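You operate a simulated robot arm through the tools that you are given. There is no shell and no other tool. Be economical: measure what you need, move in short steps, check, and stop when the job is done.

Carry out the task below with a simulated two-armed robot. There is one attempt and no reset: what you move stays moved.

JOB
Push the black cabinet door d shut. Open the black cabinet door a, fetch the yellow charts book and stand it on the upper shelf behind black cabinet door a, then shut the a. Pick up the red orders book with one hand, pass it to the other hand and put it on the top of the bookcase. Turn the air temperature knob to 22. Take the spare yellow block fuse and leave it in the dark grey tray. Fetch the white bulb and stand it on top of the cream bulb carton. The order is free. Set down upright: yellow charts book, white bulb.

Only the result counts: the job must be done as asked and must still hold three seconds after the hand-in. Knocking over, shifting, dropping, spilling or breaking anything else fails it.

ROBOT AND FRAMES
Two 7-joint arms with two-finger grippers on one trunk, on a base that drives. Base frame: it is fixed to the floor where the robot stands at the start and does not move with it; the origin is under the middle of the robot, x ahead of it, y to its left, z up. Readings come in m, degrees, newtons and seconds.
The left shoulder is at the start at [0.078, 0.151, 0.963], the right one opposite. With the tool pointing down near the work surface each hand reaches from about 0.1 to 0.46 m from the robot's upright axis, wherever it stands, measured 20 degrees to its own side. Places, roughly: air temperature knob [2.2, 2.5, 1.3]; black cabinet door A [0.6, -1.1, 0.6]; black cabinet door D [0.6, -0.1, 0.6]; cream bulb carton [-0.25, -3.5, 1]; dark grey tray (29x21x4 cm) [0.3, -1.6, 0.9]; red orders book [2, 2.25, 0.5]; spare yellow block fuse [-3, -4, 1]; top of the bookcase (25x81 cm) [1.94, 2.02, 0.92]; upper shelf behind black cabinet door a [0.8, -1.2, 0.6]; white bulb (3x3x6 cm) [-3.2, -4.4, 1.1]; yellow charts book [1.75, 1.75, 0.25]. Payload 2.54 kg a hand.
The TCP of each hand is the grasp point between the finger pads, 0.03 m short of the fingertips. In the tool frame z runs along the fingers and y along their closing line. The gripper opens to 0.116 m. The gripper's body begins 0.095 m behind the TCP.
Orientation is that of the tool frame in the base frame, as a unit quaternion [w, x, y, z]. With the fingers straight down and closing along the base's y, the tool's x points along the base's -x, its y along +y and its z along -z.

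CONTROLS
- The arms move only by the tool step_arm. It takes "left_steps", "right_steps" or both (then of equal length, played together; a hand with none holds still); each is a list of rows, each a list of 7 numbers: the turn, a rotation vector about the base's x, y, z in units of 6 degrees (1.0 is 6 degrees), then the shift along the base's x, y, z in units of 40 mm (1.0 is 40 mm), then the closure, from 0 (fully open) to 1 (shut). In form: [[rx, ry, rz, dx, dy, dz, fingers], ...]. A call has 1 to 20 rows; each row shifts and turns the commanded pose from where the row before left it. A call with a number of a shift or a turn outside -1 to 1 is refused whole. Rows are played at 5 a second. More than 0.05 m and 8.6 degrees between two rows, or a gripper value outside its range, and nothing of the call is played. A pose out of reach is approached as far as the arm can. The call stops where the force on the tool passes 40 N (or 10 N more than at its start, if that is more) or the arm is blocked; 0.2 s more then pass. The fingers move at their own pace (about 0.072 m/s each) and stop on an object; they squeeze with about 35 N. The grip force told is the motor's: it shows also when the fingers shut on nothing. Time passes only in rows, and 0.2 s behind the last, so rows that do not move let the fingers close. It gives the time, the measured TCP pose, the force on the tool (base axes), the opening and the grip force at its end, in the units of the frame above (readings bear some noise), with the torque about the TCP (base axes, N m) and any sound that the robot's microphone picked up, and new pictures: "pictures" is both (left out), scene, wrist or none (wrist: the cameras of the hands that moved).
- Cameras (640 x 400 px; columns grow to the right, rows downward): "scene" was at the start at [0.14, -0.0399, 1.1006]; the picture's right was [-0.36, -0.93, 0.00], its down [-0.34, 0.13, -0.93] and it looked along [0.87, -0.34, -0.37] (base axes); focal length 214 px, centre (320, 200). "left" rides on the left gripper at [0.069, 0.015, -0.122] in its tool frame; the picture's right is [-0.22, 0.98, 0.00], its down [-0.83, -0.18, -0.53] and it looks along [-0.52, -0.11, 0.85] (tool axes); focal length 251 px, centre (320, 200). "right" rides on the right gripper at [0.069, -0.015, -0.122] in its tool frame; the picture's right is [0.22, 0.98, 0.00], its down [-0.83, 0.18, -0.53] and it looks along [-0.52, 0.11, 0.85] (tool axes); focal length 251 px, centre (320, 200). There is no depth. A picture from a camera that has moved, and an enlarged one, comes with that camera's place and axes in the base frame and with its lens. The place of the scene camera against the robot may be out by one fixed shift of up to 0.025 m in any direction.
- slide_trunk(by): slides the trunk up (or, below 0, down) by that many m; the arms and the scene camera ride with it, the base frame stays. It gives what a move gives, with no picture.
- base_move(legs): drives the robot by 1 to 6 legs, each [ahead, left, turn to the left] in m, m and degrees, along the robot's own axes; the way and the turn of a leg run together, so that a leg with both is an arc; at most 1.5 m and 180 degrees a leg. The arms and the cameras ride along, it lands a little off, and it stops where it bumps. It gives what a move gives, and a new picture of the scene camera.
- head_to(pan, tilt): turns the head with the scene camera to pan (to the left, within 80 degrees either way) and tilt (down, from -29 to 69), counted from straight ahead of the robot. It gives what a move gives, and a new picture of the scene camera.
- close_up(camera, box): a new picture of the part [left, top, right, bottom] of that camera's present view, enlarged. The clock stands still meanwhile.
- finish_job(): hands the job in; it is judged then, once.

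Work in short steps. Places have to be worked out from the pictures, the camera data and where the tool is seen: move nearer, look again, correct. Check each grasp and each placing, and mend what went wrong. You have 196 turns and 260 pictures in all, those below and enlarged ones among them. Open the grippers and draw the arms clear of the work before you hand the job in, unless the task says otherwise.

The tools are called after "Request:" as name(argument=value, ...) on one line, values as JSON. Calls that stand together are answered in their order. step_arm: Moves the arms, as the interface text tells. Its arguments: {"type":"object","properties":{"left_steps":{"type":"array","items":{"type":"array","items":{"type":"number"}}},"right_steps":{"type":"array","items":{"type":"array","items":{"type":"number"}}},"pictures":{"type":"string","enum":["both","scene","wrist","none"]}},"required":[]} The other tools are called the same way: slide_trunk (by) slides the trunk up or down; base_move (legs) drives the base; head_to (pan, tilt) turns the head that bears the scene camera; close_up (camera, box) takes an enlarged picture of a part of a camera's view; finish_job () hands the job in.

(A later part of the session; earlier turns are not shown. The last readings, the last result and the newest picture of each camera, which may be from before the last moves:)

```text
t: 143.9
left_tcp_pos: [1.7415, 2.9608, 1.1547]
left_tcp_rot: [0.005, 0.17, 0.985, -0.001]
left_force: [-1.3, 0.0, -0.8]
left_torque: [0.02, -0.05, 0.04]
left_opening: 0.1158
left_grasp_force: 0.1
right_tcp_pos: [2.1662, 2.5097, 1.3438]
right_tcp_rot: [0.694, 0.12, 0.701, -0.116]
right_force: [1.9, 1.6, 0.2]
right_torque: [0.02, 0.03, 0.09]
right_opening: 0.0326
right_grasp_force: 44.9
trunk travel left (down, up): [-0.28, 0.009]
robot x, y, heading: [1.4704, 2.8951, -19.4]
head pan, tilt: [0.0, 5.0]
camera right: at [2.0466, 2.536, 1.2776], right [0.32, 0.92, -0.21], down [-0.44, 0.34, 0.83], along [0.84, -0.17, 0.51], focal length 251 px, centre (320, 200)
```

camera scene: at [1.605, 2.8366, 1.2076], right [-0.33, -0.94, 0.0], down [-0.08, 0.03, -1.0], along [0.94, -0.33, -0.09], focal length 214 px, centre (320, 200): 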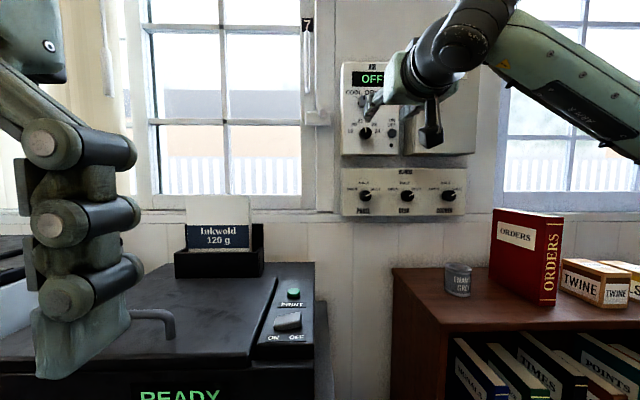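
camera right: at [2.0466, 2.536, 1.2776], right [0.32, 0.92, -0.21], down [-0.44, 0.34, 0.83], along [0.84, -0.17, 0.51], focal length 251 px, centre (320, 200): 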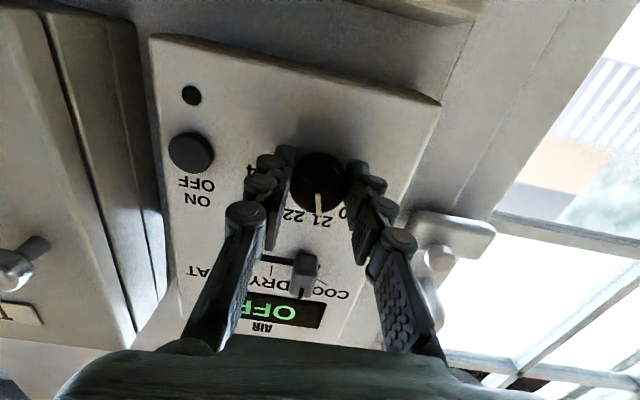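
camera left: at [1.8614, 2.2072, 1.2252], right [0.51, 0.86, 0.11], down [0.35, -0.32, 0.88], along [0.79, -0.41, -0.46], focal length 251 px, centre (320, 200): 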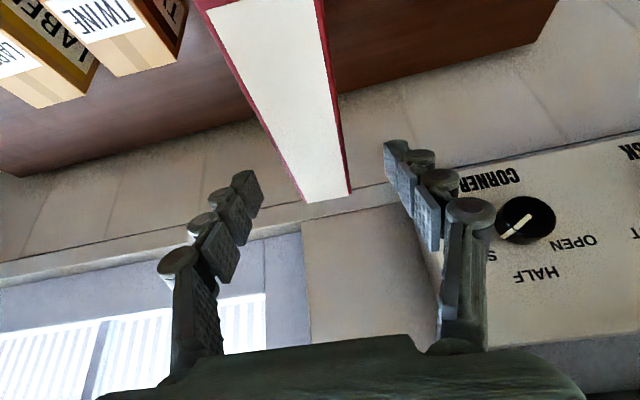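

Knob gripped at 3.3 cm. I turn 27° clockwise first and check.

Request:
step_arm(right_steps=[[0.839, -0.294, 0, 0, 0, 0, 1], [0.839, -0.294, 0, 0, 0, 0, 1], [0.839, -0.294, 0, 0, 0, 0, 1], [0.839, -0.294, 0, 0, 0, 0, 1], [0.839, -0.294, 0, 0, 0, 0, 1], [0, 0, 0, 0, 0, 0, 1]], pictures="wrist")

Request:
close_up(camera="right", box=[240, 110, 420, 260])

```text
t: 145.3
left_tcp_pos: [1.7412, 2.9627, 1.1546]
left_tcp_rot: [0.004, 0.167, 0.986, -0.002]
left_force: [-0.6, 0.4, -0.3]
left_torque: [0.03, 0.02, 0.04]
left_opening: 0.116
left_grasp_force: 0.0
right_tcp_pos: [2.1675, 2.5117, 1.3442]
right_tcp_rot: [0.703, 0.275, 0.654, 0.05]
right_force: [9.3, 6.7, 6.4]
right_torque: [-0.01, 0.08, 0.48]
right_opening: 0.0327
right_grasp_force: 45.3
trunk travel left (down, up): [-0.28, 0.009]
robot x, y, heading: [1.4676, 2.8943, -19.5]
head pan, tilt: [0.0, 5.0]
camera right: at [2.0579, 2.5681, 1.2782], right [0.31, 0.92, 0.25], down [-0.57, -0.03, 0.82], along [0.76, -0.4, 0.51], focal length 251 px, centre (320, 200)
```

right: 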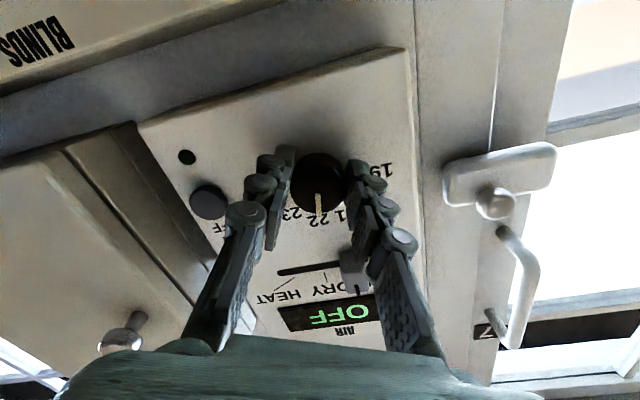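

```text
2.67 times, centred on (330, 185) of right
camera zoom: at [2.0579, 2.5681, 1.2782], right [0.31, 0.92, 0.25], down [-0.57, -0.03, 0.82], along [0.76, -0.4, 0.51], focal length 670 px, centre (293, 240)
```

zoom: 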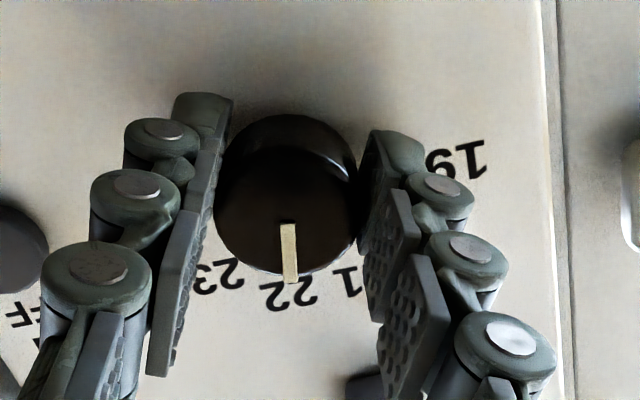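

The pointer lines up with 22. I open, back out and verify from the front with the scene camera.

Request:
step_arm(right_steps=[[0, 0, 0, 0, 0, 0, 0.7], [0, 0, 0, 0, 0, 0, 0.4], [0, 0, 0, 0, 0, 0, 0.4], [0, 0, 0, -0.8, 0.28, 0, 0.4], [0, 0, 0, -0.9, 0.32, 0, 0.4], [0, 0, 0, -0.9, 0.32, 0, 0.4], [0, 0, 0, -0.9, 0.32, 0, 0.4]], pictures="wrist")

Request:
base_move(legs=[[-0.2, 0, 0]])

Request:
close_up(camera="right", box=[200, 60, 440, 210])

```text
t: 146.9
left_tcp_pos: [1.7404, 2.9604, 1.1559]
left_tcp_rot: [0.005, 0.169, 0.986, 0.0]
left_force: [-0.2, -0.9, -0.5]
left_torque: [0.01, 0.01, 0.02]
left_opening: 0.116
left_grasp_force: 0.2
right_tcp_pos: [2.0243, 2.5602, 1.3455]
right_tcp_rot: [0.703, 0.276, 0.654, 0.049]
right_force: [-0.1, -0.2, 0.6]
right_torque: [-0.02, 0.0, 0.03]
right_opening: 0.0694
right_grasp_force: 0.0
trunk travel left (down, up): [-0.28, 0.009]
robot x, y, heading: [1.4675, 2.8969, -19.3]
head pan, tilt: [0.0, 5.0]
camera right: at [1.9152, 2.6162, 1.2791], right [0.32, 0.92, 0.25], down [-0.57, -0.03, 0.82], along [0.76, -0.4, 0.51], focal length 251 px, centre (320, 200)
```

right: 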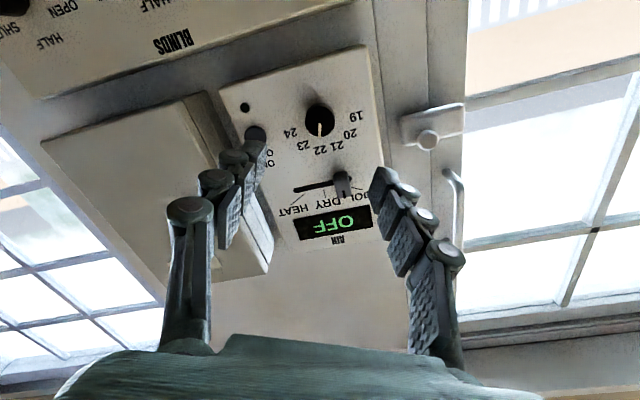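

```text
t: 148.5
left_tcp_pos: [1.5509, 3.0257, 1.1552]
left_tcp_rot: [0.005, 0.169, 0.986, -0.001]
left_force: [-0.7, 0.2, 0.2]
left_torque: [0.02, -0.04, -0.01]
left_opening: 0.116
left_grasp_force: 0.1
right_tcp_pos: [1.837, 2.6242, 1.3456]
right_tcp_rot: [0.703, 0.276, 0.653, 0.048]
right_force: [0.5, 0.5, -0.2]
right_torque: [0.0, 0.02, 0.0]
right_opening: 0.0697
right_grasp_force: 0.0
trunk travel left (down, up): [-0.28, 0.009]
robot x, y, heading: [1.2811, 2.963, -19.5]
head pan, tilt: [0.0, 5.0]
camera scene: at [1.4148, 2.9033, 1.2079], right [-0.33, -0.94, 0.0], down [-0.08, 0.03, -1.0], along [0.94, -0.33, -0.09], focal length 214 px, centre (320, 200)
```

scene: 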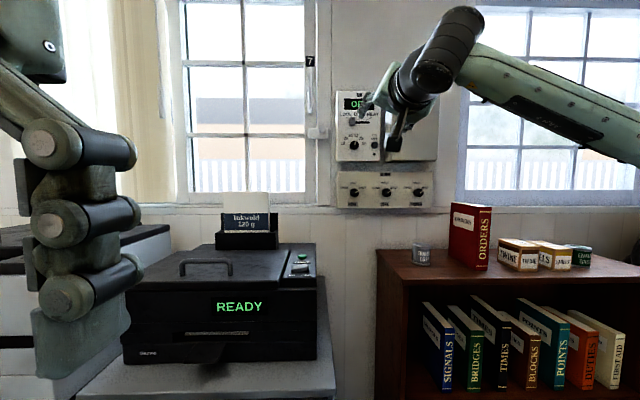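

```text
2.67 times, centred on (320, 135) of right
camera zoom: at [1.7266, 2.682, 1.2792], right [0.32, 0.91, 0.25], down [-0.57, -0.03, 0.82], along [0.76, -0.4, 0.51], focal length 670 px, centre (320, 373)
```

zoom: 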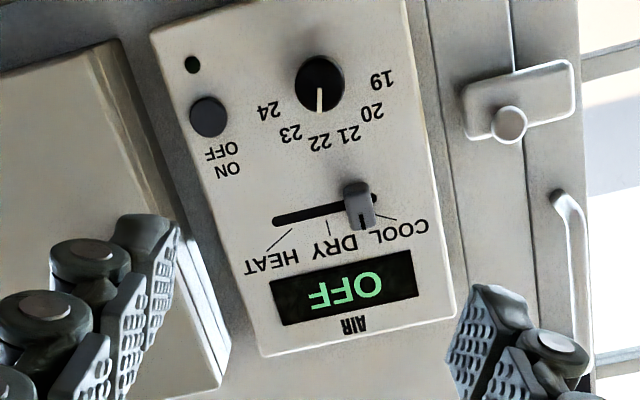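

Request:
close_up(camera="scene", box=[325, 80, 405, 170])

```text
4.44 times, centred on (365, 125) of scene
camera zoom: at [1.4148, 2.9033, 1.2079], right [-0.33, -0.94, 0.0], down [-0.08, 0.03, -1.0], along [0.94, -0.33, -0.09], focal length 953 px, centre (120, 533)
```

zoom: 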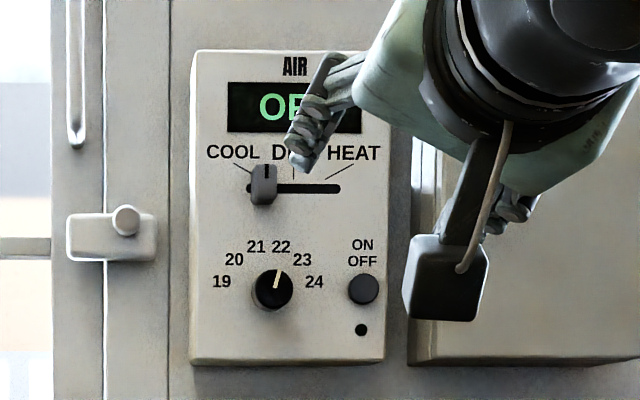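

Knob reads 22. Next is CHARTS, where I'll use the left hand cross-body to keep elbows off the armchair. I fold the right arm, back off and shift right in front of the bookcase.

Request:
step_arm(right_steps=[[-0.839, 0.294, 0, -0.2, 0.07, 0, 0.4], [-0.839, 0.294, 0, -0.2, 0.07, 0, 0.4], [-0.839, 0.294, 0, 0, 0, 0, 0.4], [-0.839, 0.294, 0, 0, 0, 0, 0.4], [-0.839, 0.294, 0, 0, 0, 0, 0.4], [0.331, 0.944, 0, -0.65, -0.19, -0.24, 0.4], [0.331, 0.944, 0, -0.65, -0.19, -0.24, 0.4], [0.331, 0.944, 0, -0.65, -0.19, -0.24, 0.4], [0.331, 0.944, 0, -0.65, -0.19, -0.24, 0.4], [0.331, 0.944, 0, -0.65, -0.19, -0.24, 0.4], [0.331, 0.944, 0, -0.65, -0.19, -0.24, 0.4], [0.331, 0.944, 0, -0.65, -0.19, -0.24, 0.4], [0.331, 0.944, 0, -0.65, -0.19, -0.24, 0.4], [0.331, 0.944, 0, -0.65, -0.19, -0.24, 0.4], [0.331, 0.944, 0, -0.65, -0.19, -0.24, 0.4], [0.331, 0.944, 0, -0.65, -0.19, -0.24, 0.4], [0.331, 0.944, 0, -0.65, -0.19, -0.24, 0.4], [0.331, 0.944, 0, -0.65, -0.19, -0.24, 0.4], [0.331, 0.944, 0, -0.65, -0.19, -0.24, 0.4], [0.331, 0.944, 0, -0.65, -0.19, -0.24, 0.4]], pictures="none")

Request:
base_move(legs=[[-0.25, 0, 0], [0, -0.7, 0]])

Request:
slide_trunk(by=-0.28)

Request:
head_to(pan=0, tilt=20)

```text
t: 152.7
left_tcp_pos: [1.5519, 3.0278, 1.1549]
left_tcp_rot: [0.004, 0.168, 0.986, 0.0]
left_force: [0.6, 0.9, 0.5]
left_torque: [0.0, -0.02, 0.0]
left_opening: 0.1161
left_grasp_force: 0.0
right_tcp_pos: [1.515, 2.5466, 1.1551]
right_tcp_rot: [-0.005, 0.17, 0.985, 0.002]
right_force: [-0.8, 0.6, 0.3]
right_torque: [-0.01, -0.01, 0.02]
right_opening: 0.0697
right_grasp_force: 0.1
right hand out of reach, approached as far as the arm can: row 17, 18, 19, 20
trunk travel left (down, up): [-0.28, 0.009]
robot x, y, heading: [1.2778, 2.9645, -19.5]
head pan, tilt: [0.0, 5.0]
```

```text
t: 154.2
left_tcp_pos: [1.3827, 3.085, 1.155]
left_tcp_rot: [0.005, 0.17, 0.985, -0.001]
left_force: [-0.8, 0.0, -0.3]
left_torque: [-0.04, -0.13, 0.03]
left_opening: 0.1161
left_grasp_force: 0.0
right_tcp_pos: [1.3434, 2.6043, 1.1562]
right_tcp_rot: [-0.003, 0.172, 0.985, 0.003]
right_force: [-0.2, 0.2, 0.1]
right_torque: [-0.04, -0.12, 0.03]
right_opening: 0.07
right_grasp_force: 0.1
trunk travel left (down, up): [-0.28, 0.009]
robot x, y, heading: [1.1142, 3.0238, -19.6]
head pan, tilt: [0.0, 5.0]
stopped in leg 1: the robot was blocked; the commanded pose is now the measured one
camera scene: at [1.2452, 2.9624, 1.2084], right [-0.33, -0.94, 0.0], down [-0.08, 0.03, -1.0], along [0.94, -0.33, -0.08], focal length 214 px, centre (320, 200)
```

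scene: 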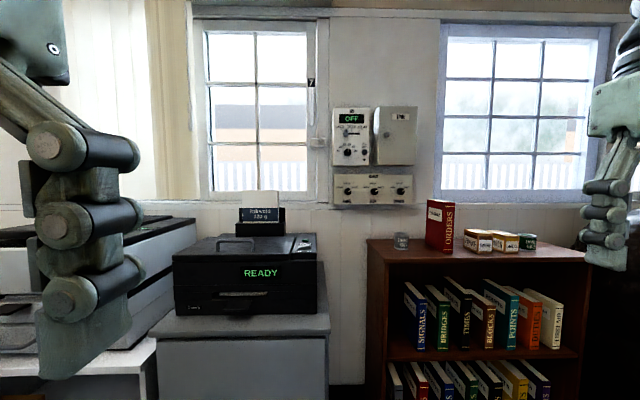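

```text
t: 157.1
left_tcp_pos: [1.3854, 3.0846, 0.8756]
left_tcp_rot: [0.003, 0.171, 0.985, -0.001]
left_force: [0.2, -0.2, -0.8]
left_torque: [0.03, 0.02, -0.01]
left_opening: 0.1159
left_grasp_force: 0.1
right_tcp_pos: [1.3457, 2.6043, 0.8734]
right_tcp_rot: [-0.005, 0.173, 0.985, 0.003]
right_force: [-0.2, -0.6, 0.1]
right_torque: [0.0, 0.01, -0.02]
right_opening: 0.0697
right_grasp_force: 0.1
trunk travel left (down, up): [0.0, 0.289]
robot x, y, heading: [1.1094, 3.0177, -19.6]
head pan, tilt: [0.0, 5.0]
```

```text
t: 157.8
left_tcp_pos: [1.3846, 3.0845, 0.8757]
left_tcp_rot: [0.004, 0.17, 0.985, 0.0]
left_force: [0.2, -0.3, 0.5]
left_torque: [0.0, 0.02, 0.03]
left_opening: 0.1158
left_grasp_force: 0.1
right_tcp_pos: [1.3463, 2.6034, 0.8749]
right_tcp_rot: [-0.006, 0.173, 0.985, 0.003]
right_force: [0.7, 0.0, 0.7]
right_torque: [-0.01, 0.0, 0.01]
right_opening: 0.0696
right_grasp_force: 0.0
trunk travel left (down, up): [0.0, 0.289]
robot x, y, heading: [1.1132, 3.0274, -19.3]
head pan, tilt: [0.0, 20.0]
camera scene: at [1.2493, 2.9605, 0.9035], right [-0.33, -0.94, 0.0], down [-0.32, 0.11, -0.94], along [0.89, -0.31, -0.34], focal length 214 px, centre (320, 200)
```

scene: 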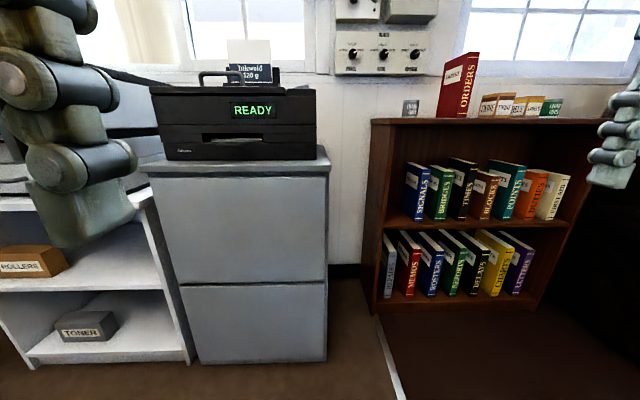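

Something behind stopped the reverse, lightly. I shift right instead, straight along the bookcase, and look toward the armchair side.

Request:
base_move(legs=[[0, -0.5, 0]])

Request:
head_to(pan=-45, tilt=35)

```text
t: 163.1
left_tcp_pos: [1.2211, 2.6195, 0.8747]
left_tcp_rot: [0.004, 0.173, 0.985, -0.001]
left_force: [-0.3, -1.1, 0.5]
left_torque: [0.0, -0.01, -0.01]
left_opening: 0.116
left_grasp_force: 0.1
right_tcp_pos: [1.1794, 2.1396, 0.8738]
right_tcp_rot: [-0.006, 0.174, 0.985, 0.003]
right_force: [0.8, 0.0, 0.2]
right_torque: [0.01, 0.01, 0.01]
right_opening: 0.0697
right_grasp_force: 0.2
trunk travel left (down, up): [0.0, 0.289]
robot x, y, heading: [0.9478, 2.5511, -19.7]
head pan, tilt: [0.0, 20.0]
camera scene: at [1.0839, 2.4971, 0.9034], right [-0.34, -0.94, 0.0], down [-0.32, 0.12, -0.94], along [0.88, -0.32, -0.34], focal length 214 px, centre (320, 200)
```

scene: 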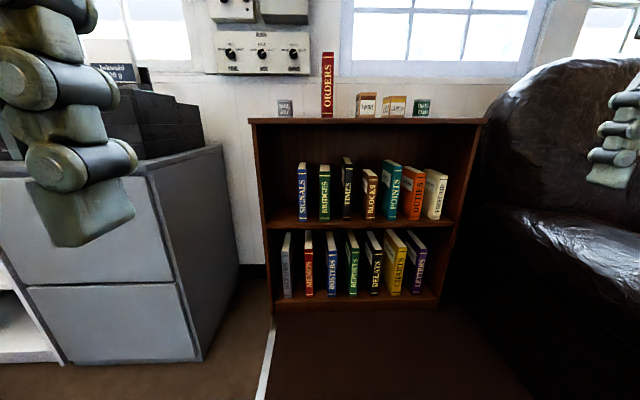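

```text
t: 164.2
left_tcp_pos: [1.2227, 2.6184, 0.8733]
left_tcp_rot: [0.001, 0.169, 0.986, 0.0]
left_force: [60.7, -25.4, -5.5]
left_torque: [3.94, 8.93, 2.42]
left_opening: 0.1159
left_grasp_force: 0.0
right_tcp_pos: [1.1804, 2.1397, 0.8736]
right_tcp_rot: [-0.006, 0.175, 0.984, 0.003]
right_force: [0.5, -0.6, 0.8]
right_torque: [0.01, 0.01, 0.0]
right_opening: 0.0698
right_grasp_force: 0.1
trunk travel left (down, up): [0.0, 0.289]
robot x, y, heading: [0.9481, 2.5564, -19.8]
head pan, tilt: [-45.0, 35.0]
camera scene: at [1.08, 2.488, 0.9029], right [-0.44, -0.9, 0.0], down [-0.31, 0.15, -0.94], along [0.84, -0.41, -0.35], focal length 214 px, centre (320, 200)
```

scene: 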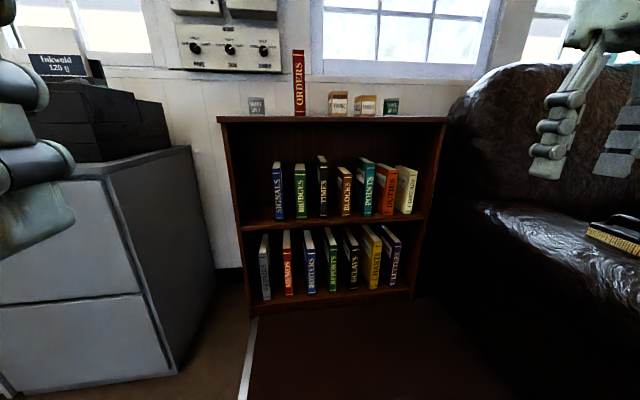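

The head is pressing on my own left hand, so I move the left hand forward and down into the CHARTS approach pose (pitched 40° down) and shift the base right.

Request:
step_arm(left_steps=[[-0.234, -0.654, 0, 0.615, -0.51, -0.625, 0.25], [-0.234, -0.654, 0, 0.615, -0.51, -0.625, 0.25], [-0.234, -0.654, 0, 0.615, -0.51, -0.625, 0.25], [-0.234, -0.654, 0, 0.615, -0.51, -0.625, 0.25], [-0.234, -0.654, 0, 0.615, -0.51, -0.625, 0.25], [-0.234, -0.654, 0, 0.615, -0.51, -0.625, 0.25], [-0.234, -0.654, 0, 0.615, -0.51, -0.625, 0.25], [-0.234, -0.654, 0, 0.615, -0.51, -0.625, 0.25], [-0.234, -0.654, 0, 0.615, -0.51, -0.625, 0.25], [-0.234, -0.654, 0, 0.615, -0.51, -0.625, 0.25], [-0.234, -0.654, 0, 0.615, -0.51, -0.625, 0.25], [-0.234, -0.654, 0, 0.615, -0.51, -0.625, 0.25]], pictures="none")

Request:
base_move(legs=[[0, -0.33, 0]])

Request:
close_up(camera="left", box=[0, 0, 640, 400])

```text
t: 164.5
left_tcp_pos: [1.233, 2.6115, 0.8667]
left_tcp_rot: [0.01, 0.161, 0.987, 0.0]
left_force: [31.1, -35.1, -24.2]
left_torque: [5.8, 3.79, 2.2]
left_opening: 0.0869
left_grasp_force: 0.1
right_tcp_pos: [1.1802, 2.1389, 0.8735]
right_tcp_rot: [-0.005, 0.173, 0.985, 0.002]
right_force: [-0.6, -0.1, 0.3]
right_torque: [0.0, -0.02, 0.01]
right_opening: 0.0696
right_grasp_force: 0.0
trunk travel left (down, up): [0.0, 0.289]
robot x, y, heading: [0.944, 2.559, -20.0]
head pan, tilt: [-45.0, 35.0]
stopped in row 1 (left hand): the force on the tool passed its limit at 85 N (the readings are from after the stop); the commanded pose is now the measured one
```

```text
t: 168.3
left_tcp_pos: [1.1215, 2.2983, 0.8649]
left_tcp_rot: [0.011, 0.161, 0.987, -0.002]
left_force: [52.2, -28.3, -12.5]
left_torque: [4.76, 7.39, 2.56]
left_opening: 0.0869
left_grasp_force: 0.1
right_tcp_pos: [1.067, 1.8244, 0.8738]
right_tcp_rot: [-0.006, 0.175, 0.985, 0.003]
right_force: [0.2, -0.2, -0.4]
right_torque: [0.01, 0.04, -0.02]
right_opening: 0.0698
right_grasp_force: 0.0
trunk travel left (down, up): [0.0, 0.289]
robot x, y, heading: [0.8335, 2.2422, -19.5]
head pan, tilt: [-45.0, 35.0]
camera scene: at [0.9651, 2.171, 0.897], right [-0.46, -0.89, 0.0], down [-0.36, 0.19, -0.91], along [0.81, -0.42, -0.41], focal length 214 px, centre (320, 200)
```

scene: 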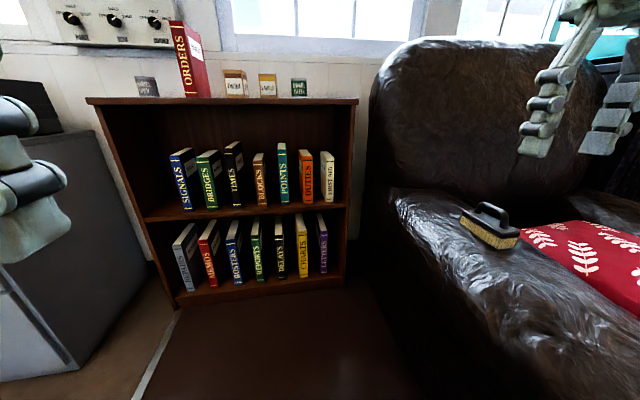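

```text
1.00 times, centred on (320, 200) of left (not enlarged: the box is as wide or as high as the picture)
camera zoom: at [1.0561, 2.3355, 0.9871], right [0.52, 0.86, 0.01], down [0.71, -0.43, 0.55], along [0.47, -0.28, -0.83], focal length 251 px, centre (320, 200)
```

zoom: 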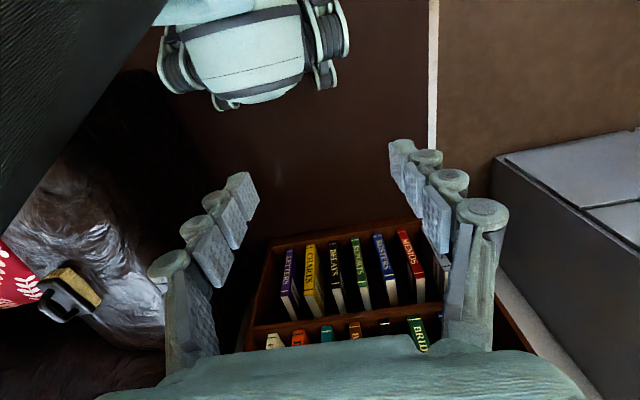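

I recentre the head first, then pose the left arm and draw the right hand back.

Request:
head_to(pan=0, tilt=20)

Request:
step_arm(left_steps=[[0, 0, 0, 0.9, -0.1, -0.2, 0.25], [0, 0, 0, 0.9, -0.1, -0.2, 0.25], [-0.25, -0.7, 0, 0.6, -0.51, -0.7, 0.25], [-0.25, -0.7, 0, 0.6, -0.51, -0.7, 0.25], [-0.25, -0.7, 0, 0.6, -0.51, -0.7, 0.25], [-0.25, -0.7, 0, 0.6, -0.51, -0.7, 0.25], [-0.25, -0.7, 0, 0.6, -0.45, -0.7, 0.25], [-0.25, -0.7, 0, 0.6, -0.4, -0.7, 0.25], [-0.25, -0.7, 0, 0.6, -0.4, -0.7, 0.25], [-0.25, -0.7, 0, 0.6, -0.4, -0.7, 0.25], [-0.25, -0.7, 0, 0.6, -0.3, -0.7, 0.25], [-0.25, -0.7, 0, 0.6, -0.2, -0.7, 0.25]], right_steps=[[0, 0, 0, -0.3, 0.1, 0.2, 0.4], [0, 0, 0, -0.3, 0.1, 0.2, 0.4], [0, 0, 0, -0.3, 0.1, 0.2, 0.4], [0, 0, 0, -0.3, 0.1, 0.2, 0.4], [0, 0, 0, -0.3, 0.1, 0.2, 0.4], [0, 0, 0, -0.3, 0.1, 0.2, 0.4], [0, 0, 0, -0.3, 0.1, 0.2, 0.4], [0, 0, 0, -0.3, 0.1, 0.2, 0.4], [0, 0, 0, 0, 0, 0, 0.4], [0, 0, 0, 0, 0, 0, 0.4], [0, 0, 0, 0, 0, 0, 0.4], [0, 0, 0, 0, 0, 0, 0.4]], pictures="both")

```text
t: 169.4
left_tcp_pos: [1.1191, 2.2986, 0.8658]
left_tcp_rot: [0.011, 0.163, 0.987, -0.002]
left_force: [0.1, 44.5, 7.3]
left_torque: [-6.85, 0.33, -1.82]
left_opening: 0.0869
left_grasp_force: 0.0
right_tcp_pos: [1.0668, 1.8244, 0.8753]
right_tcp_rot: [-0.006, 0.174, 0.985, 0.003]
right_force: [-0.2, -0.2, -0.5]
right_torque: [0.0, -0.01, 0.01]
right_opening: 0.0697
right_grasp_force: 0.0
trunk travel left (down, up): [0.0, 0.289]
robot x, y, heading: [0.8382, 2.2434, -19.5]
head pan, tilt: [0.0, 20.0]
camera scene: at [0.9644, 2.1691, 0.8987], right [-0.48, -0.88, 0.0], down [-0.34, 0.19, -0.92], along [0.81, -0.44, -0.39], focal length 214 px, centre (320, 200)
```

scene: 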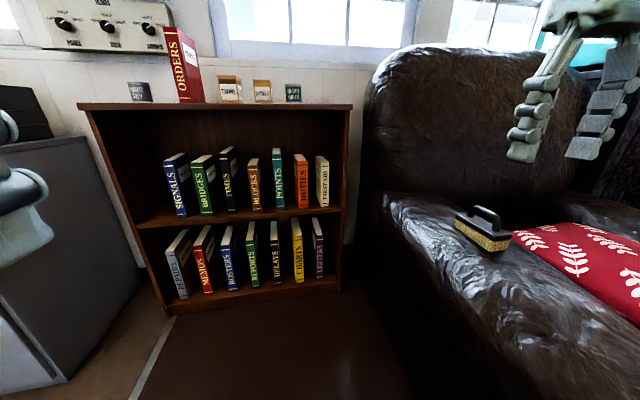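

```text
t: 172.0
left_tcp_pos: [1.4318, 2.1219, 0.5704]
left_tcp_rot: [0.384, 0.149, 0.909, -0.07]
left_force: [0.3, -0.8, -0.1]
left_torque: [0.04, 0.0, 0.02]
left_opening: 0.0869
left_grasp_force: 0.0
right_tcp_pos: [1.0371, 1.8942, 0.889]
right_tcp_rot: [-0.005, 0.174, 0.985, 0.004]
right_force: [-0.9, 0.8, -0.5]
right_torque: [-0.03, -0.03, 0.0]
right_opening: 0.0695
right_grasp_force: 0.0
right hand out of reach, approached as far as the arm can: row 1, 2, 3, 4, 5, 6, 7, 8
trunk travel left (down, up): [0.0, 0.289]
robot x, y, heading: [0.8321, 2.2418, -19.9]
head pan, tilt: [0.0, 20.0]
camera scene: at [0.9708, 2.1824, 0.9035], right [-0.34, -0.94, 0.0], down [-0.32, 0.12, -0.94], along [0.88, -0.32, -0.34], focal length 214 px, centre (320, 200)
camera right: at [0.9693, 1.9028, 1.0134], right [0.13, 0.99, 0.01], down [0.84, -0.12, 0.53], along [0.52, -0.06, -0.85], focal length 251 px, centre (320, 200)
camera left: at [1.3074, 2.1806, 0.6069], right [0.46, 0.88, 0.14], down [0.13, -0.22, 0.97], along [0.88, -0.43, -0.21], focal length 251 px, centre (320, 200)
```

scene: 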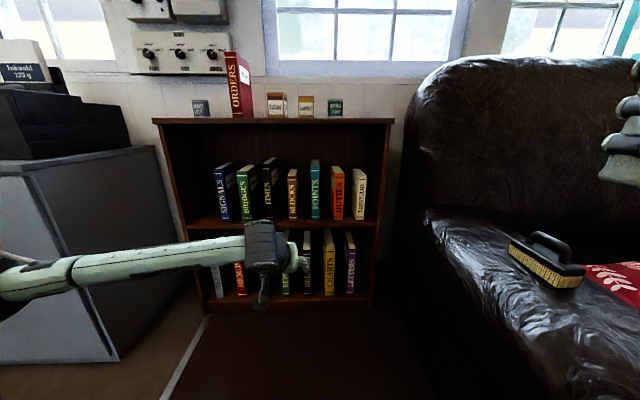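
right: 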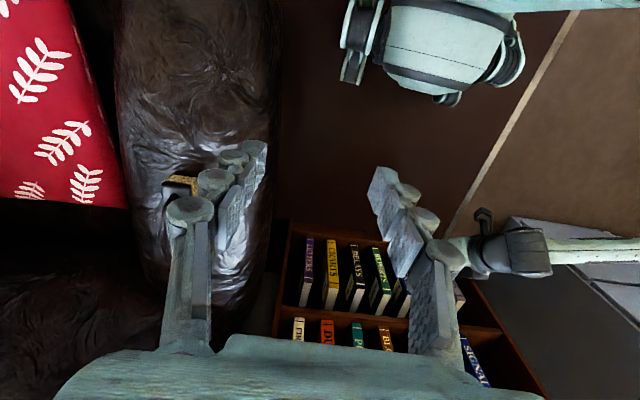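
left: 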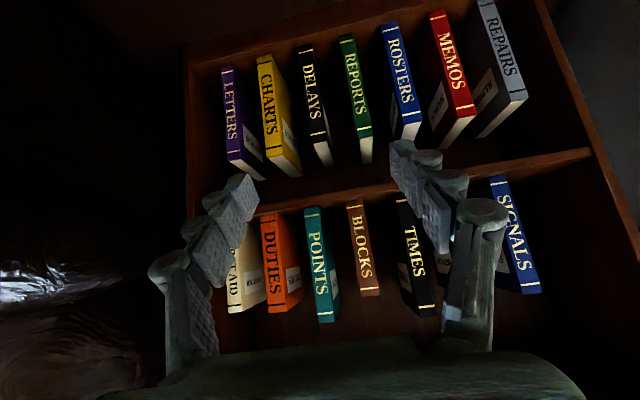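

CHARTS: L≈2.34, z 0.08–0.38. I move the left hand right 13 cm and down to z 0.30, then drive forward 0.25 m and look.

Request:
step_arm(left_steps=[[0, 0, 0, -0.155, -0.449, -0.96, 0.35], [0, 0, 0, -0.155, -0.449, -0.96, 0.35], [0, 0, 0, -0.155, -0.449, -0.96, 0.35], [0, 0, 0, -0.155, -0.449, -0.96, 0.35], [0, 0, 0, -0.155, -0.449, -0.96, 0.35], [0, 0, 0, -0.155, -0.449, -0.96, 0.35], [0, 0, 0, -0.155, -0.449, -0.96, 0.35]], pictures="none")

Request:
base_move(legs=[[0.22, 0, 0]])

Request:
close_up(camera="left", box=[0, 0, 640, 400])

```text
t: 173.6
left_tcp_pos: [1.388, 1.9957, 0.2995]
left_tcp_rot: [0.383, 0.15, 0.909, -0.07]
left_force: [0.7, -0.3, -0.1]
left_torque: [0.0, 0.01, 0.01]
left_opening: 0.0757
left_grasp_force: 0.0
right_tcp_pos: [1.0371, 1.8941, 0.8903]
right_tcp_rot: [-0.004, 0.174, 0.985, 0.004]
right_force: [0.4, 0.7, -0.4]
right_torque: [-0.07, 0.02, -0.01]
right_opening: 0.0696
right_grasp_force: 0.0
trunk travel left (down, up): [0.0, 0.289]
robot x, y, heading: [0.8341, 2.2452, -19.8]
head pan, tilt: [0.0, 20.0]
```

```text
t: 175.3
left_tcp_pos: [1.5913, 1.923, 0.3004]
left_tcp_rot: [0.383, 0.149, 0.909, -0.07]
left_force: [-0.4, 0.9, -0.1]
left_torque: [-0.03, 0.0, 0.0]
left_opening: 0.0751
left_grasp_force: 0.0
right_tcp_pos: [1.2429, 1.8217, 0.8892]
right_tcp_rot: [-0.004, 0.175, 0.985, 0.003]
right_force: [-0.4, -0.1, 0.3]
right_torque: [0.0, -0.03, 0.02]
right_opening: 0.0698
right_grasp_force: 0.0
trunk travel left (down, up): [0.0, 0.289]
robot x, y, heading: [1.0369, 2.1691, -19.9]
head pan, tilt: [0.0, 20.0]
camera scene: at [1.1748, 2.1093, 0.9034], right [-0.34, -0.94, 0.0], down [-0.32, 0.12, -0.94], along [0.88, -0.32, -0.34], focal length 214 px, centre (320, 200)
```

scene: 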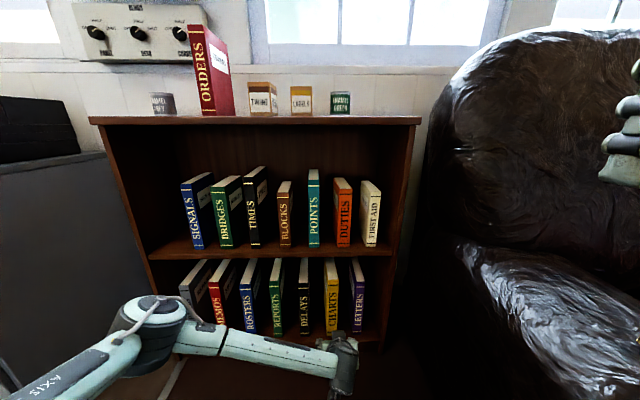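

```text
1.00 times, centred on (320, 200) of left (not enlarged: the box is as wide or as high as the picture)
camera zoom: at [1.4669, 1.9819, 0.3362], right [0.46, 0.88, 0.14], down [0.13, -0.22, 0.97], along [0.88, -0.43, -0.21], focal length 251 px, centre (320, 200)
```

zoom: 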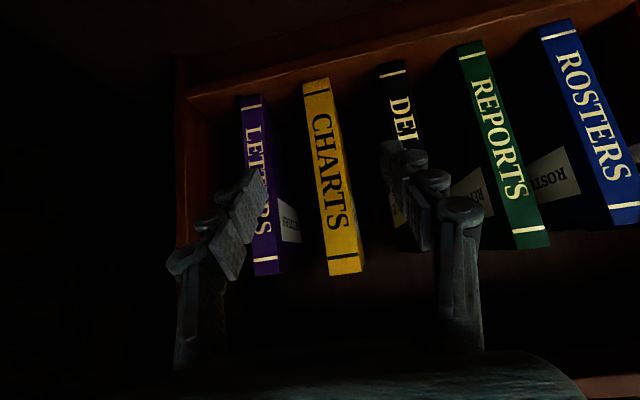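

Offset is +1.7 cm in L. I correct it, pull the right hand inward away from the chair back, and drive 0.13 m.

Request:
step_arm(left_steps=[[0, 0, 0, 0.14, 0.4, 0, 0.35], [0, 0, 0, 0, 0, 0, 0.35], [0, 0, 0, 0, 0, 0, 0.35]], right_steps=[[0, 0, 0, 0.2, 0.65, 0.3, 0.4], [0, 0, 0, 0.2, 0.65, 0.3, 0.4], [0, 0, 0, 0.2, 0.65, 0.3, 0.4]], pictures="none")

Request:
base_move(legs=[[0.13, 0, 0]])

Request:
close_up(camera="left", box=[0, 0, 640, 400])

```text
t: 176.1
left_tcp_pos: [1.5954, 1.9387, 0.2993]
left_tcp_rot: [0.383, 0.149, 0.909, -0.069]
left_force: [1.2, 1.2, -0.6]
left_torque: [0.03, -0.02, 0.01]
left_opening: 0.0753
left_grasp_force: 0.0
right_tcp_pos: [1.2654, 1.8982, 0.9271]
right_tcp_rot: [-0.005, 0.175, 0.985, 0.003]
right_force: [-0.2, -0.1, 0.4]
right_torque: [0.03, 0.0, 0.0]
right_opening: 0.0696
right_grasp_force: 0.1
trunk travel left (down, up): [0.0, 0.289]
robot x, y, heading: [1.0374, 2.1725, -19.8]
head pan, tilt: [0.0, 20.0]
```

```text
t: 177.4
left_tcp_pos: [1.7206, 1.8947, 0.2994]
left_tcp_rot: [0.383, 0.149, 0.909, -0.069]
left_force: [0.1, 0.6, -0.5]
left_torque: [0.02, 0.01, -0.05]
left_opening: 0.0752
left_grasp_force: 0.0
right_tcp_pos: [1.3888, 1.8538, 0.9266]
right_tcp_rot: [-0.005, 0.175, 0.985, 0.003]
right_force: [-0.4, 0.2, -0.3]
right_torque: [0.03, -0.01, -0.01]
right_opening: 0.0698
right_grasp_force: 0.1
trunk travel left (down, up): [0.0, 0.289]
robot x, y, heading: [1.1622, 2.124, -19.8]
head pan, tilt: [0.0, 20.0]
camera scene: at [1.2986, 2.0647, 0.9034], right [-0.34, -0.94, 0.0], down [-0.32, 0.12, -0.94], along [0.88, -0.32, -0.34], focal length 214 px, centre (320, 200)
```

scene: 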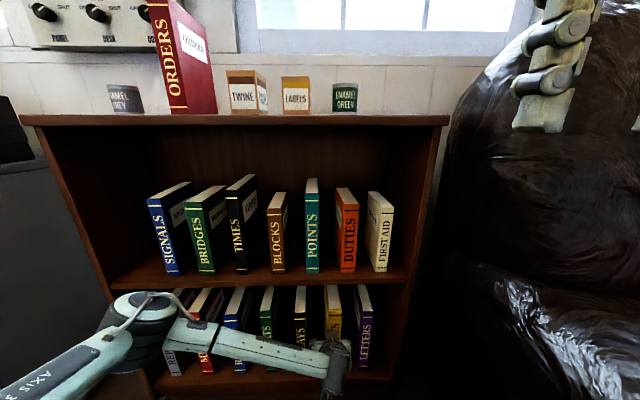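

```text
1.00 times, centred on (320, 200) of left (not enlarged: the box is as wide or as high as the picture)
camera zoom: at [1.5954, 1.9527, 0.3359], right [0.46, 0.88, 0.14], down [0.13, -0.22, 0.97], along [0.88, -0.43, -0.21], focal length 251 px, centre (320, 200)
```

zoom: 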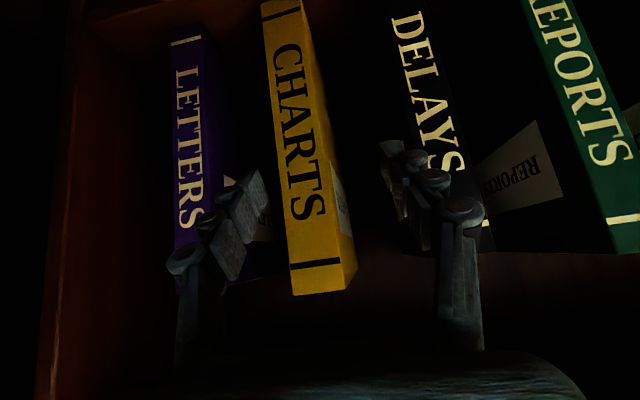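

CHARTS is actually at L≈2.335, so I shift the hand right 1.8 cm, drive 5.5 cm and check before closing.

Request:
step_arm(left_steps=[[0, 0, 0, -0.15, -0.42, 0, 0.35], [0, 0, 0, 0, 0, 0, 0.35]], pictures="none")

Request:
base_move(legs=[[0.055, 0, 0]])

Request:
close_up(camera="left", box=[0, 0, 640, 400])

```text
t: 178.0
left_tcp_pos: [1.7144, 1.877, 0.2987]
left_tcp_rot: [0.383, 0.15, 0.909, -0.069]
left_force: [-0.2, 0.1, 0.4]
left_torque: [0.0, 0.01, -0.02]
left_opening: 0.0755
left_grasp_force: 0.1
right_tcp_pos: [1.3891, 1.8537, 0.9255]
right_tcp_rot: [-0.004, 0.175, 0.985, 0.004]
right_force: [-0.6, 0.0, -0.3]
right_torque: [0.05, 0.0, -0.01]
right_opening: 0.0701
right_grasp_force: 0.1
trunk travel left (down, up): [0.0, 0.289]
robot x, y, heading: [1.162, 2.1274, -20.1]
head pan, tilt: [0.0, 20.0]
```

```text
t: 178.9
left_tcp_pos: [1.7661, 1.8578, 0.2995]
left_tcp_rot: [0.384, 0.15, 0.909, -0.07]
left_force: [0.0, 0.1, -0.2]
left_torque: [-0.01, 0.01, -0.03]
left_opening: 0.0752
left_grasp_force: 0.0
right_tcp_pos: [1.4393, 1.8357, 0.9269]
right_tcp_rot: [-0.005, 0.174, 0.985, 0.003]
right_force: [-0.1, 0.2, 0.2]
right_torque: [-0.02, -0.02, -0.01]
right_opening: 0.0695
right_grasp_force: 0.1
trunk travel left (down, up): [0.0, 0.289]
robot x, y, heading: [1.213, 2.1062, -19.7]
head pan, tilt: [0.0, 20.0]
camera scene: at [1.3501, 2.0462, 0.9034], right [-0.34, -0.94, 0.0], down [-0.32, 0.12, -0.94], along [0.88, -0.32, -0.34], focal length 214 px, centre (320, 200)
```

scene: 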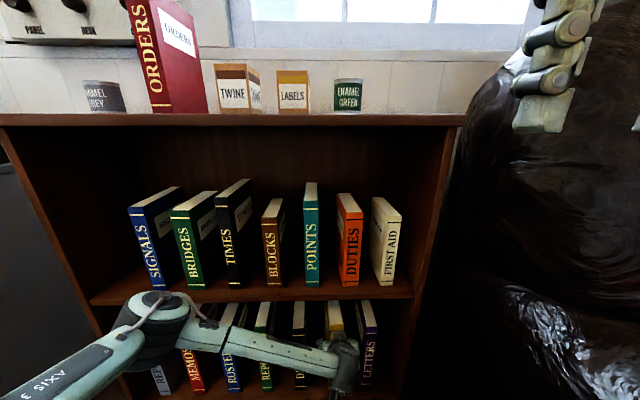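

```text
1.00 times, centred on (320, 200) of left (not enlarged: the box is as wide or as high as the picture)
camera zoom: at [1.641, 1.917, 0.3354], right [0.46, 0.88, 0.14], down [0.13, -0.22, 0.97], along [0.88, -0.43, -0.21], focal length 251 px, centre (320, 200)
```

zoom: 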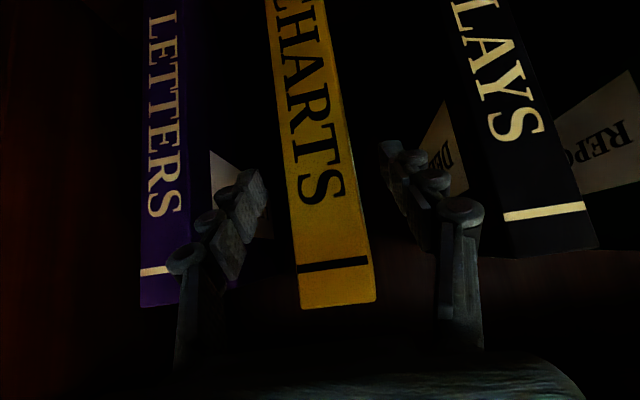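

Centred, with the tips just past the spine. I advance 3 cm and close.

Request:
base_move(legs=[[0.03, 0, 0]])

Request:
step_arm(left_steps=[[0, 0, 0, 0, 0, 0, 0.6], [0, 0, 0, 0, 0, 0, 1], [0, 0, 0, 0, 0, 0, 1], [0, 0, 0, 0, 0, 0, 1]], pictures="wrist")

```text
t: 179.7
left_tcp_pos: [1.7934, 1.8482, 0.2993]
left_tcp_rot: [0.384, 0.149, 0.909, -0.069]
left_force: [-0.6, 0.6, -0.5]
left_torque: [0.0, 0.01, 0.01]
left_opening: 0.0755
left_grasp_force: 0.0
right_tcp_pos: [1.4686, 1.8242, 0.9256]
right_tcp_rot: [-0.005, 0.175, 0.984, 0.003]
right_force: [0.0, -0.2, -0.6]
right_torque: [-0.04, -0.03, 0.01]
right_opening: 0.0694
right_grasp_force: 0.1
trunk travel left (down, up): [0.0, 0.289]
robot x, y, heading: [1.2443, 2.0975, -19.7]
head pan, tilt: [0.0, 20.0]
camera scene: at [1.3779, 2.0362, 0.9034], right [-0.34, -0.94, 0.0], down [-0.32, 0.12, -0.94], along [0.88, -0.32, -0.34], focal length 214 px, centre (320, 200)
```

scene: 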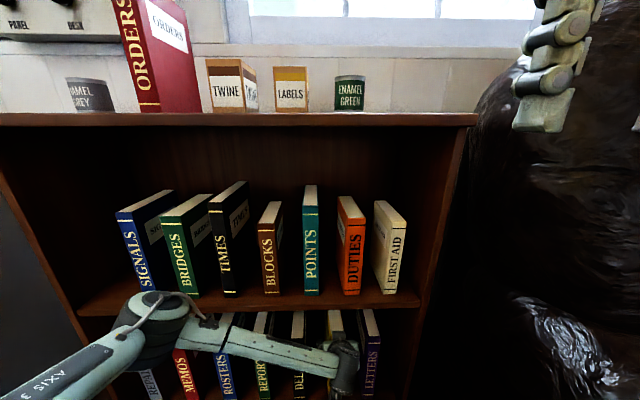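

```text
t: 180.7
left_tcp_pos: [1.7948, 1.8491, 0.2983]
left_tcp_rot: [0.383, 0.148, 0.909, -0.068]
left_force: [3.8, 2.0, 0.4]
left_torque: [0.3, -0.23, 0.28]
left_opening: 0.0414
left_grasp_force: 35.4
right_tcp_pos: [1.4673, 1.8257, 0.926]
right_tcp_rot: [-0.005, 0.175, 0.985, 0.003]
right_force: [0.9, 0.6, 0.5]
right_torque: [0.01, -0.02, -0.03]
right_opening: 0.0698
right_grasp_force: 0.0
trunk travel left (down, up): [0.0, 0.289]
robot x, y, heading: [1.2409, 2.0967, -20.1]
head pan, tilt: [0.0, 20.0]
camera left: at [1.6697, 1.9075, 0.3353], right [0.46, 0.88, 0.14], down [0.13, -0.22, 0.97], along [0.88, -0.42, -0.21], focal length 251 px, centre (320, 200)
```

left: 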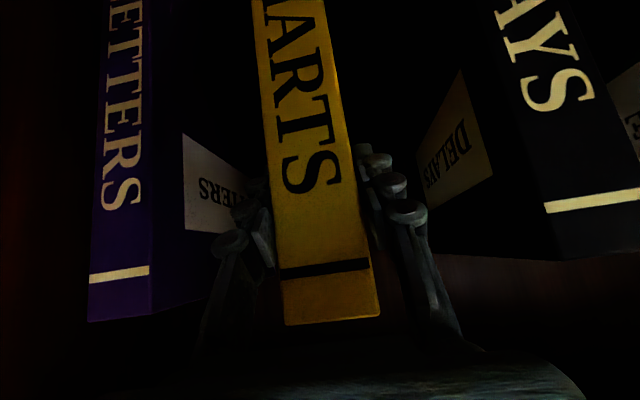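

Gripped at 4.1 cm. I lift 2 cm and back straight out.

Request:
step_arm(left_steps=[[0, 0, 0, 0, 0, 0.25, 1], [0, 0, 0, 0, 0, 0.25, 1], [0, 0, 0, 0, 0, 0, 1]], pictures="none")

Request:
base_move(legs=[[-0.5, 0, 0]])

```text
t: 181.5
left_tcp_pos: [1.7926, 1.8483, 0.3168]
left_tcp_rot: [0.381, 0.15, 0.91, -0.069]
left_force: [0.2, 0.2, -13.8]
left_torque: [0.3, 0.9, 0.01]
left_opening: 0.0412
left_grasp_force: 35.4
right_tcp_pos: [1.469, 1.8257, 0.926]
right_tcp_rot: [-0.005, 0.175, 0.985, 0.003]
right_force: [0.1, 0.6, -0.7]
right_torque: [0.0, 0.0, 0.02]
right_opening: 0.0698
right_grasp_force: 0.1
trunk travel left (down, up): [0.0, 0.289]
robot x, y, heading: [1.2396, 2.0971, -19.6]
head pan, tilt: [0.0, 20.0]
```

```text
t: 184.5
left_tcp_pos: [1.3238, 2.0157, 0.3178]
left_tcp_rot: [0.382, 0.151, 0.909, -0.069]
left_force: [-0.9, 0.6, -14.3]
left_torque: [0.33, 0.94, 0.02]
left_opening: 0.0413
left_grasp_force: 34.5
right_tcp_pos: [0.9996, 1.993, 0.9258]
right_tcp_rot: [-0.006, 0.176, 0.984, 0.004]
right_force: [-0.2, -0.7, -0.1]
right_torque: [0.03, 0.01, 0.02]
right_opening: 0.0695
right_grasp_force: 0.0
trunk travel left (down, up): [0.0, 0.289]
robot x, y, heading: [0.7755, 2.2649, -20.1]
head pan, tilt: [0.0, 20.0]
camera scene: at [0.9111, 2.2043, 0.9031], right [-0.34, -0.94, 0.0], down [-0.32, 0.12, -0.94], along [0.88, -0.32, -0.34], focal length 214 px, centre (320, 200)
```

scene: 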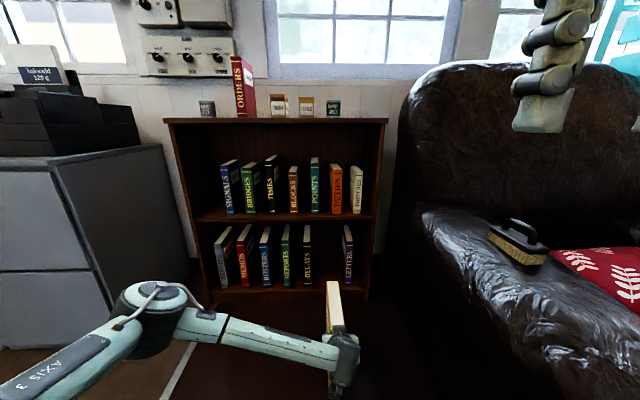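

CHARTS is out at about 1.4 kg. I back up, raise the trunk, turn along the corridor and drive past the armchair to the front of door A, then face the cabinets.

Request:
base_move(legs=[[-0.25, 0, 0], [0, 0, -89]])

Request:
slide_trunk(by=0.2)

```text
t: 188.1
left_tcp_pos: [0.8942, 1.8667, 0.306]
left_tcp_rot: [0.35, 0.373, 0.847, -0.145]
left_force: [1.9, 10.6, -14.7]
left_torque: [0.45, 0.55, 1.7]
left_opening: 0.0561
left_grasp_force: 34.8
right_tcp_pos: [0.5884, 2.0009, 0.9253]
right_tcp_rot: [-0.005, 0.438, 0.899, 0.004]
right_force: [-0.5, 0.1, -0.2]
right_torque: [-0.01, 0.0, 0.03]
right_opening: 0.0694
right_grasp_force: 0.2
trunk travel left (down, up): [0.0, 0.289]
robot x, y, heading: [0.5388, 2.355, -51.7]
head pan, tilt: [0.0, 20.0]
stopped in leg 2: the force on the tool passed its limit at 104 N (the readings are from after the stop); the commanded pose is now the measured one
camera scene: at [0.6236, 2.2198, 0.9031], right [-0.78, -0.62, 0.0], down [-0.21, 0.27, -0.94], along [0.58, -0.74, -0.34], focal length 214 px, centre (320, 200)
```

scene: 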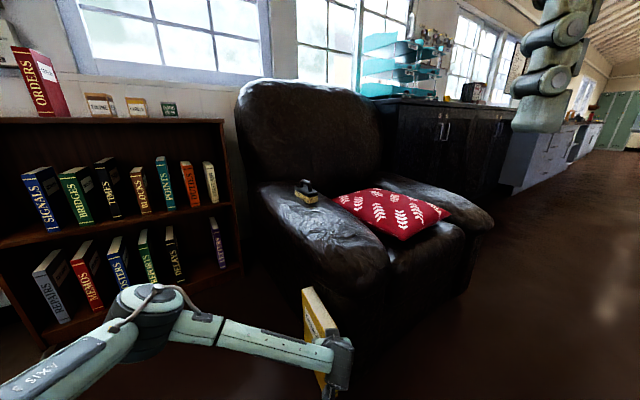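

```text
t: 190.1
left_tcp_pos: [0.8933, 1.8713, 0.5011]
left_tcp_rot: [0.347, 0.377, 0.847, -0.141]
left_force: [0.8, 9.0, -12.3]
left_torque: [0.51, -0.15, 1.31]
left_opening: 0.0485
left_grasp_force: 34.9
right_tcp_pos: [0.5873, 2.0019, 1.124]
right_tcp_rot: [-0.004, 0.438, 0.899, 0.004]
right_force: [-0.1, 0.4, -0.1]
right_torque: [-0.01, 0.01, 0.01]
right_opening: 0.0697
right_grasp_force: 0.1
trunk travel left (down, up): [-0.199, 0.091]
robot x, y, heading: [0.5355, 2.3563, -51.7]
head pan, tilt: [0.0, 20.0]
stopped: the force on the tool passed its limit at 77 N (the readings are from after the stop); the commanded pose is now the measured one
```

The book's far corner touched the armchair arm. I turn back left to free it and inspect the grip.

Request:
base_move(legs=[[0, 0, 15]])

Request:
close_up(camera="left", box=[0, 0, 640, 400])

```text
t: 191.4
left_tcp_pos: [1.0045, 1.9734, 0.5026]
left_tcp_rot: [0.364, 0.264, 0.888, -0.099]
left_force: [0.6, -0.2, -13.5]
left_torque: [0.0, 0.02, -0.01]
left_opening: 0.0413
left_grasp_force: 35.1
right_tcp_pos: [0.6783, 2.0265, 1.1247]
right_tcp_rot: [-0.004, 0.317, 0.948, 0.004]
right_force: [0.3, 0.0, -0.2]
right_torque: [0.02, -0.03, 0.02]
right_opening: 0.0696
right_grasp_force: 0.2
trunk travel left (down, up): [-0.199, 0.091]
robot x, y, heading: [0.5352, 2.3487, -36.6]
head pan, tilt: [0.0, 20.0]
camera scene: at [0.653, 2.2497, 1.1017], right [-0.6, -0.8, 0.0], down [-0.28, 0.2, -0.94], along [0.75, -0.56, -0.34], focal length 214 px, centre (320, 200)
```

scene: 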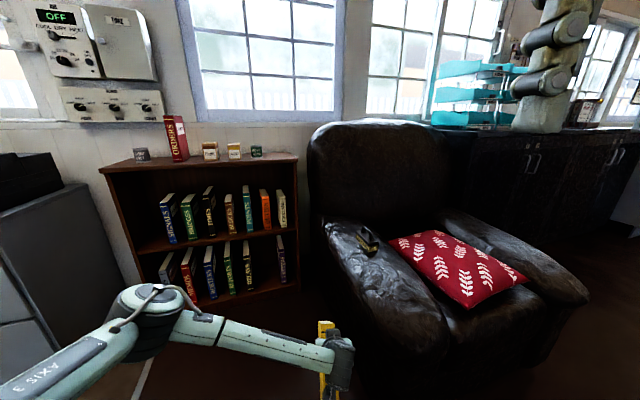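

```text
1.00 times, centred on (320, 200) of left (not enlarged: the box is as wide or as high as the picture)
camera zoom: at [0.8978, 2.059, 0.5435], right [0.66, 0.74, 0.17], down [0.08, -0.28, 0.96], along [0.75, -0.62, -0.24], focal length 251 px, centre (320, 200)
```

zoom: 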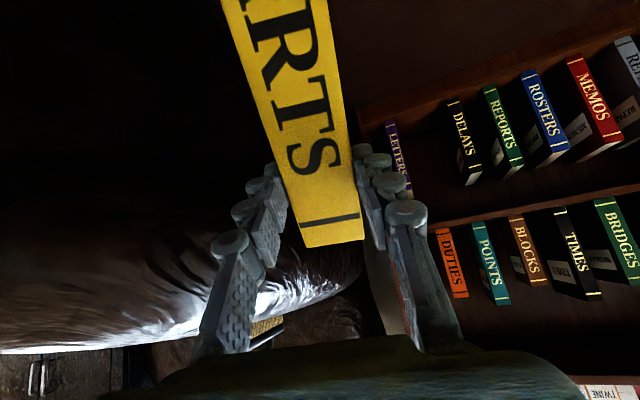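

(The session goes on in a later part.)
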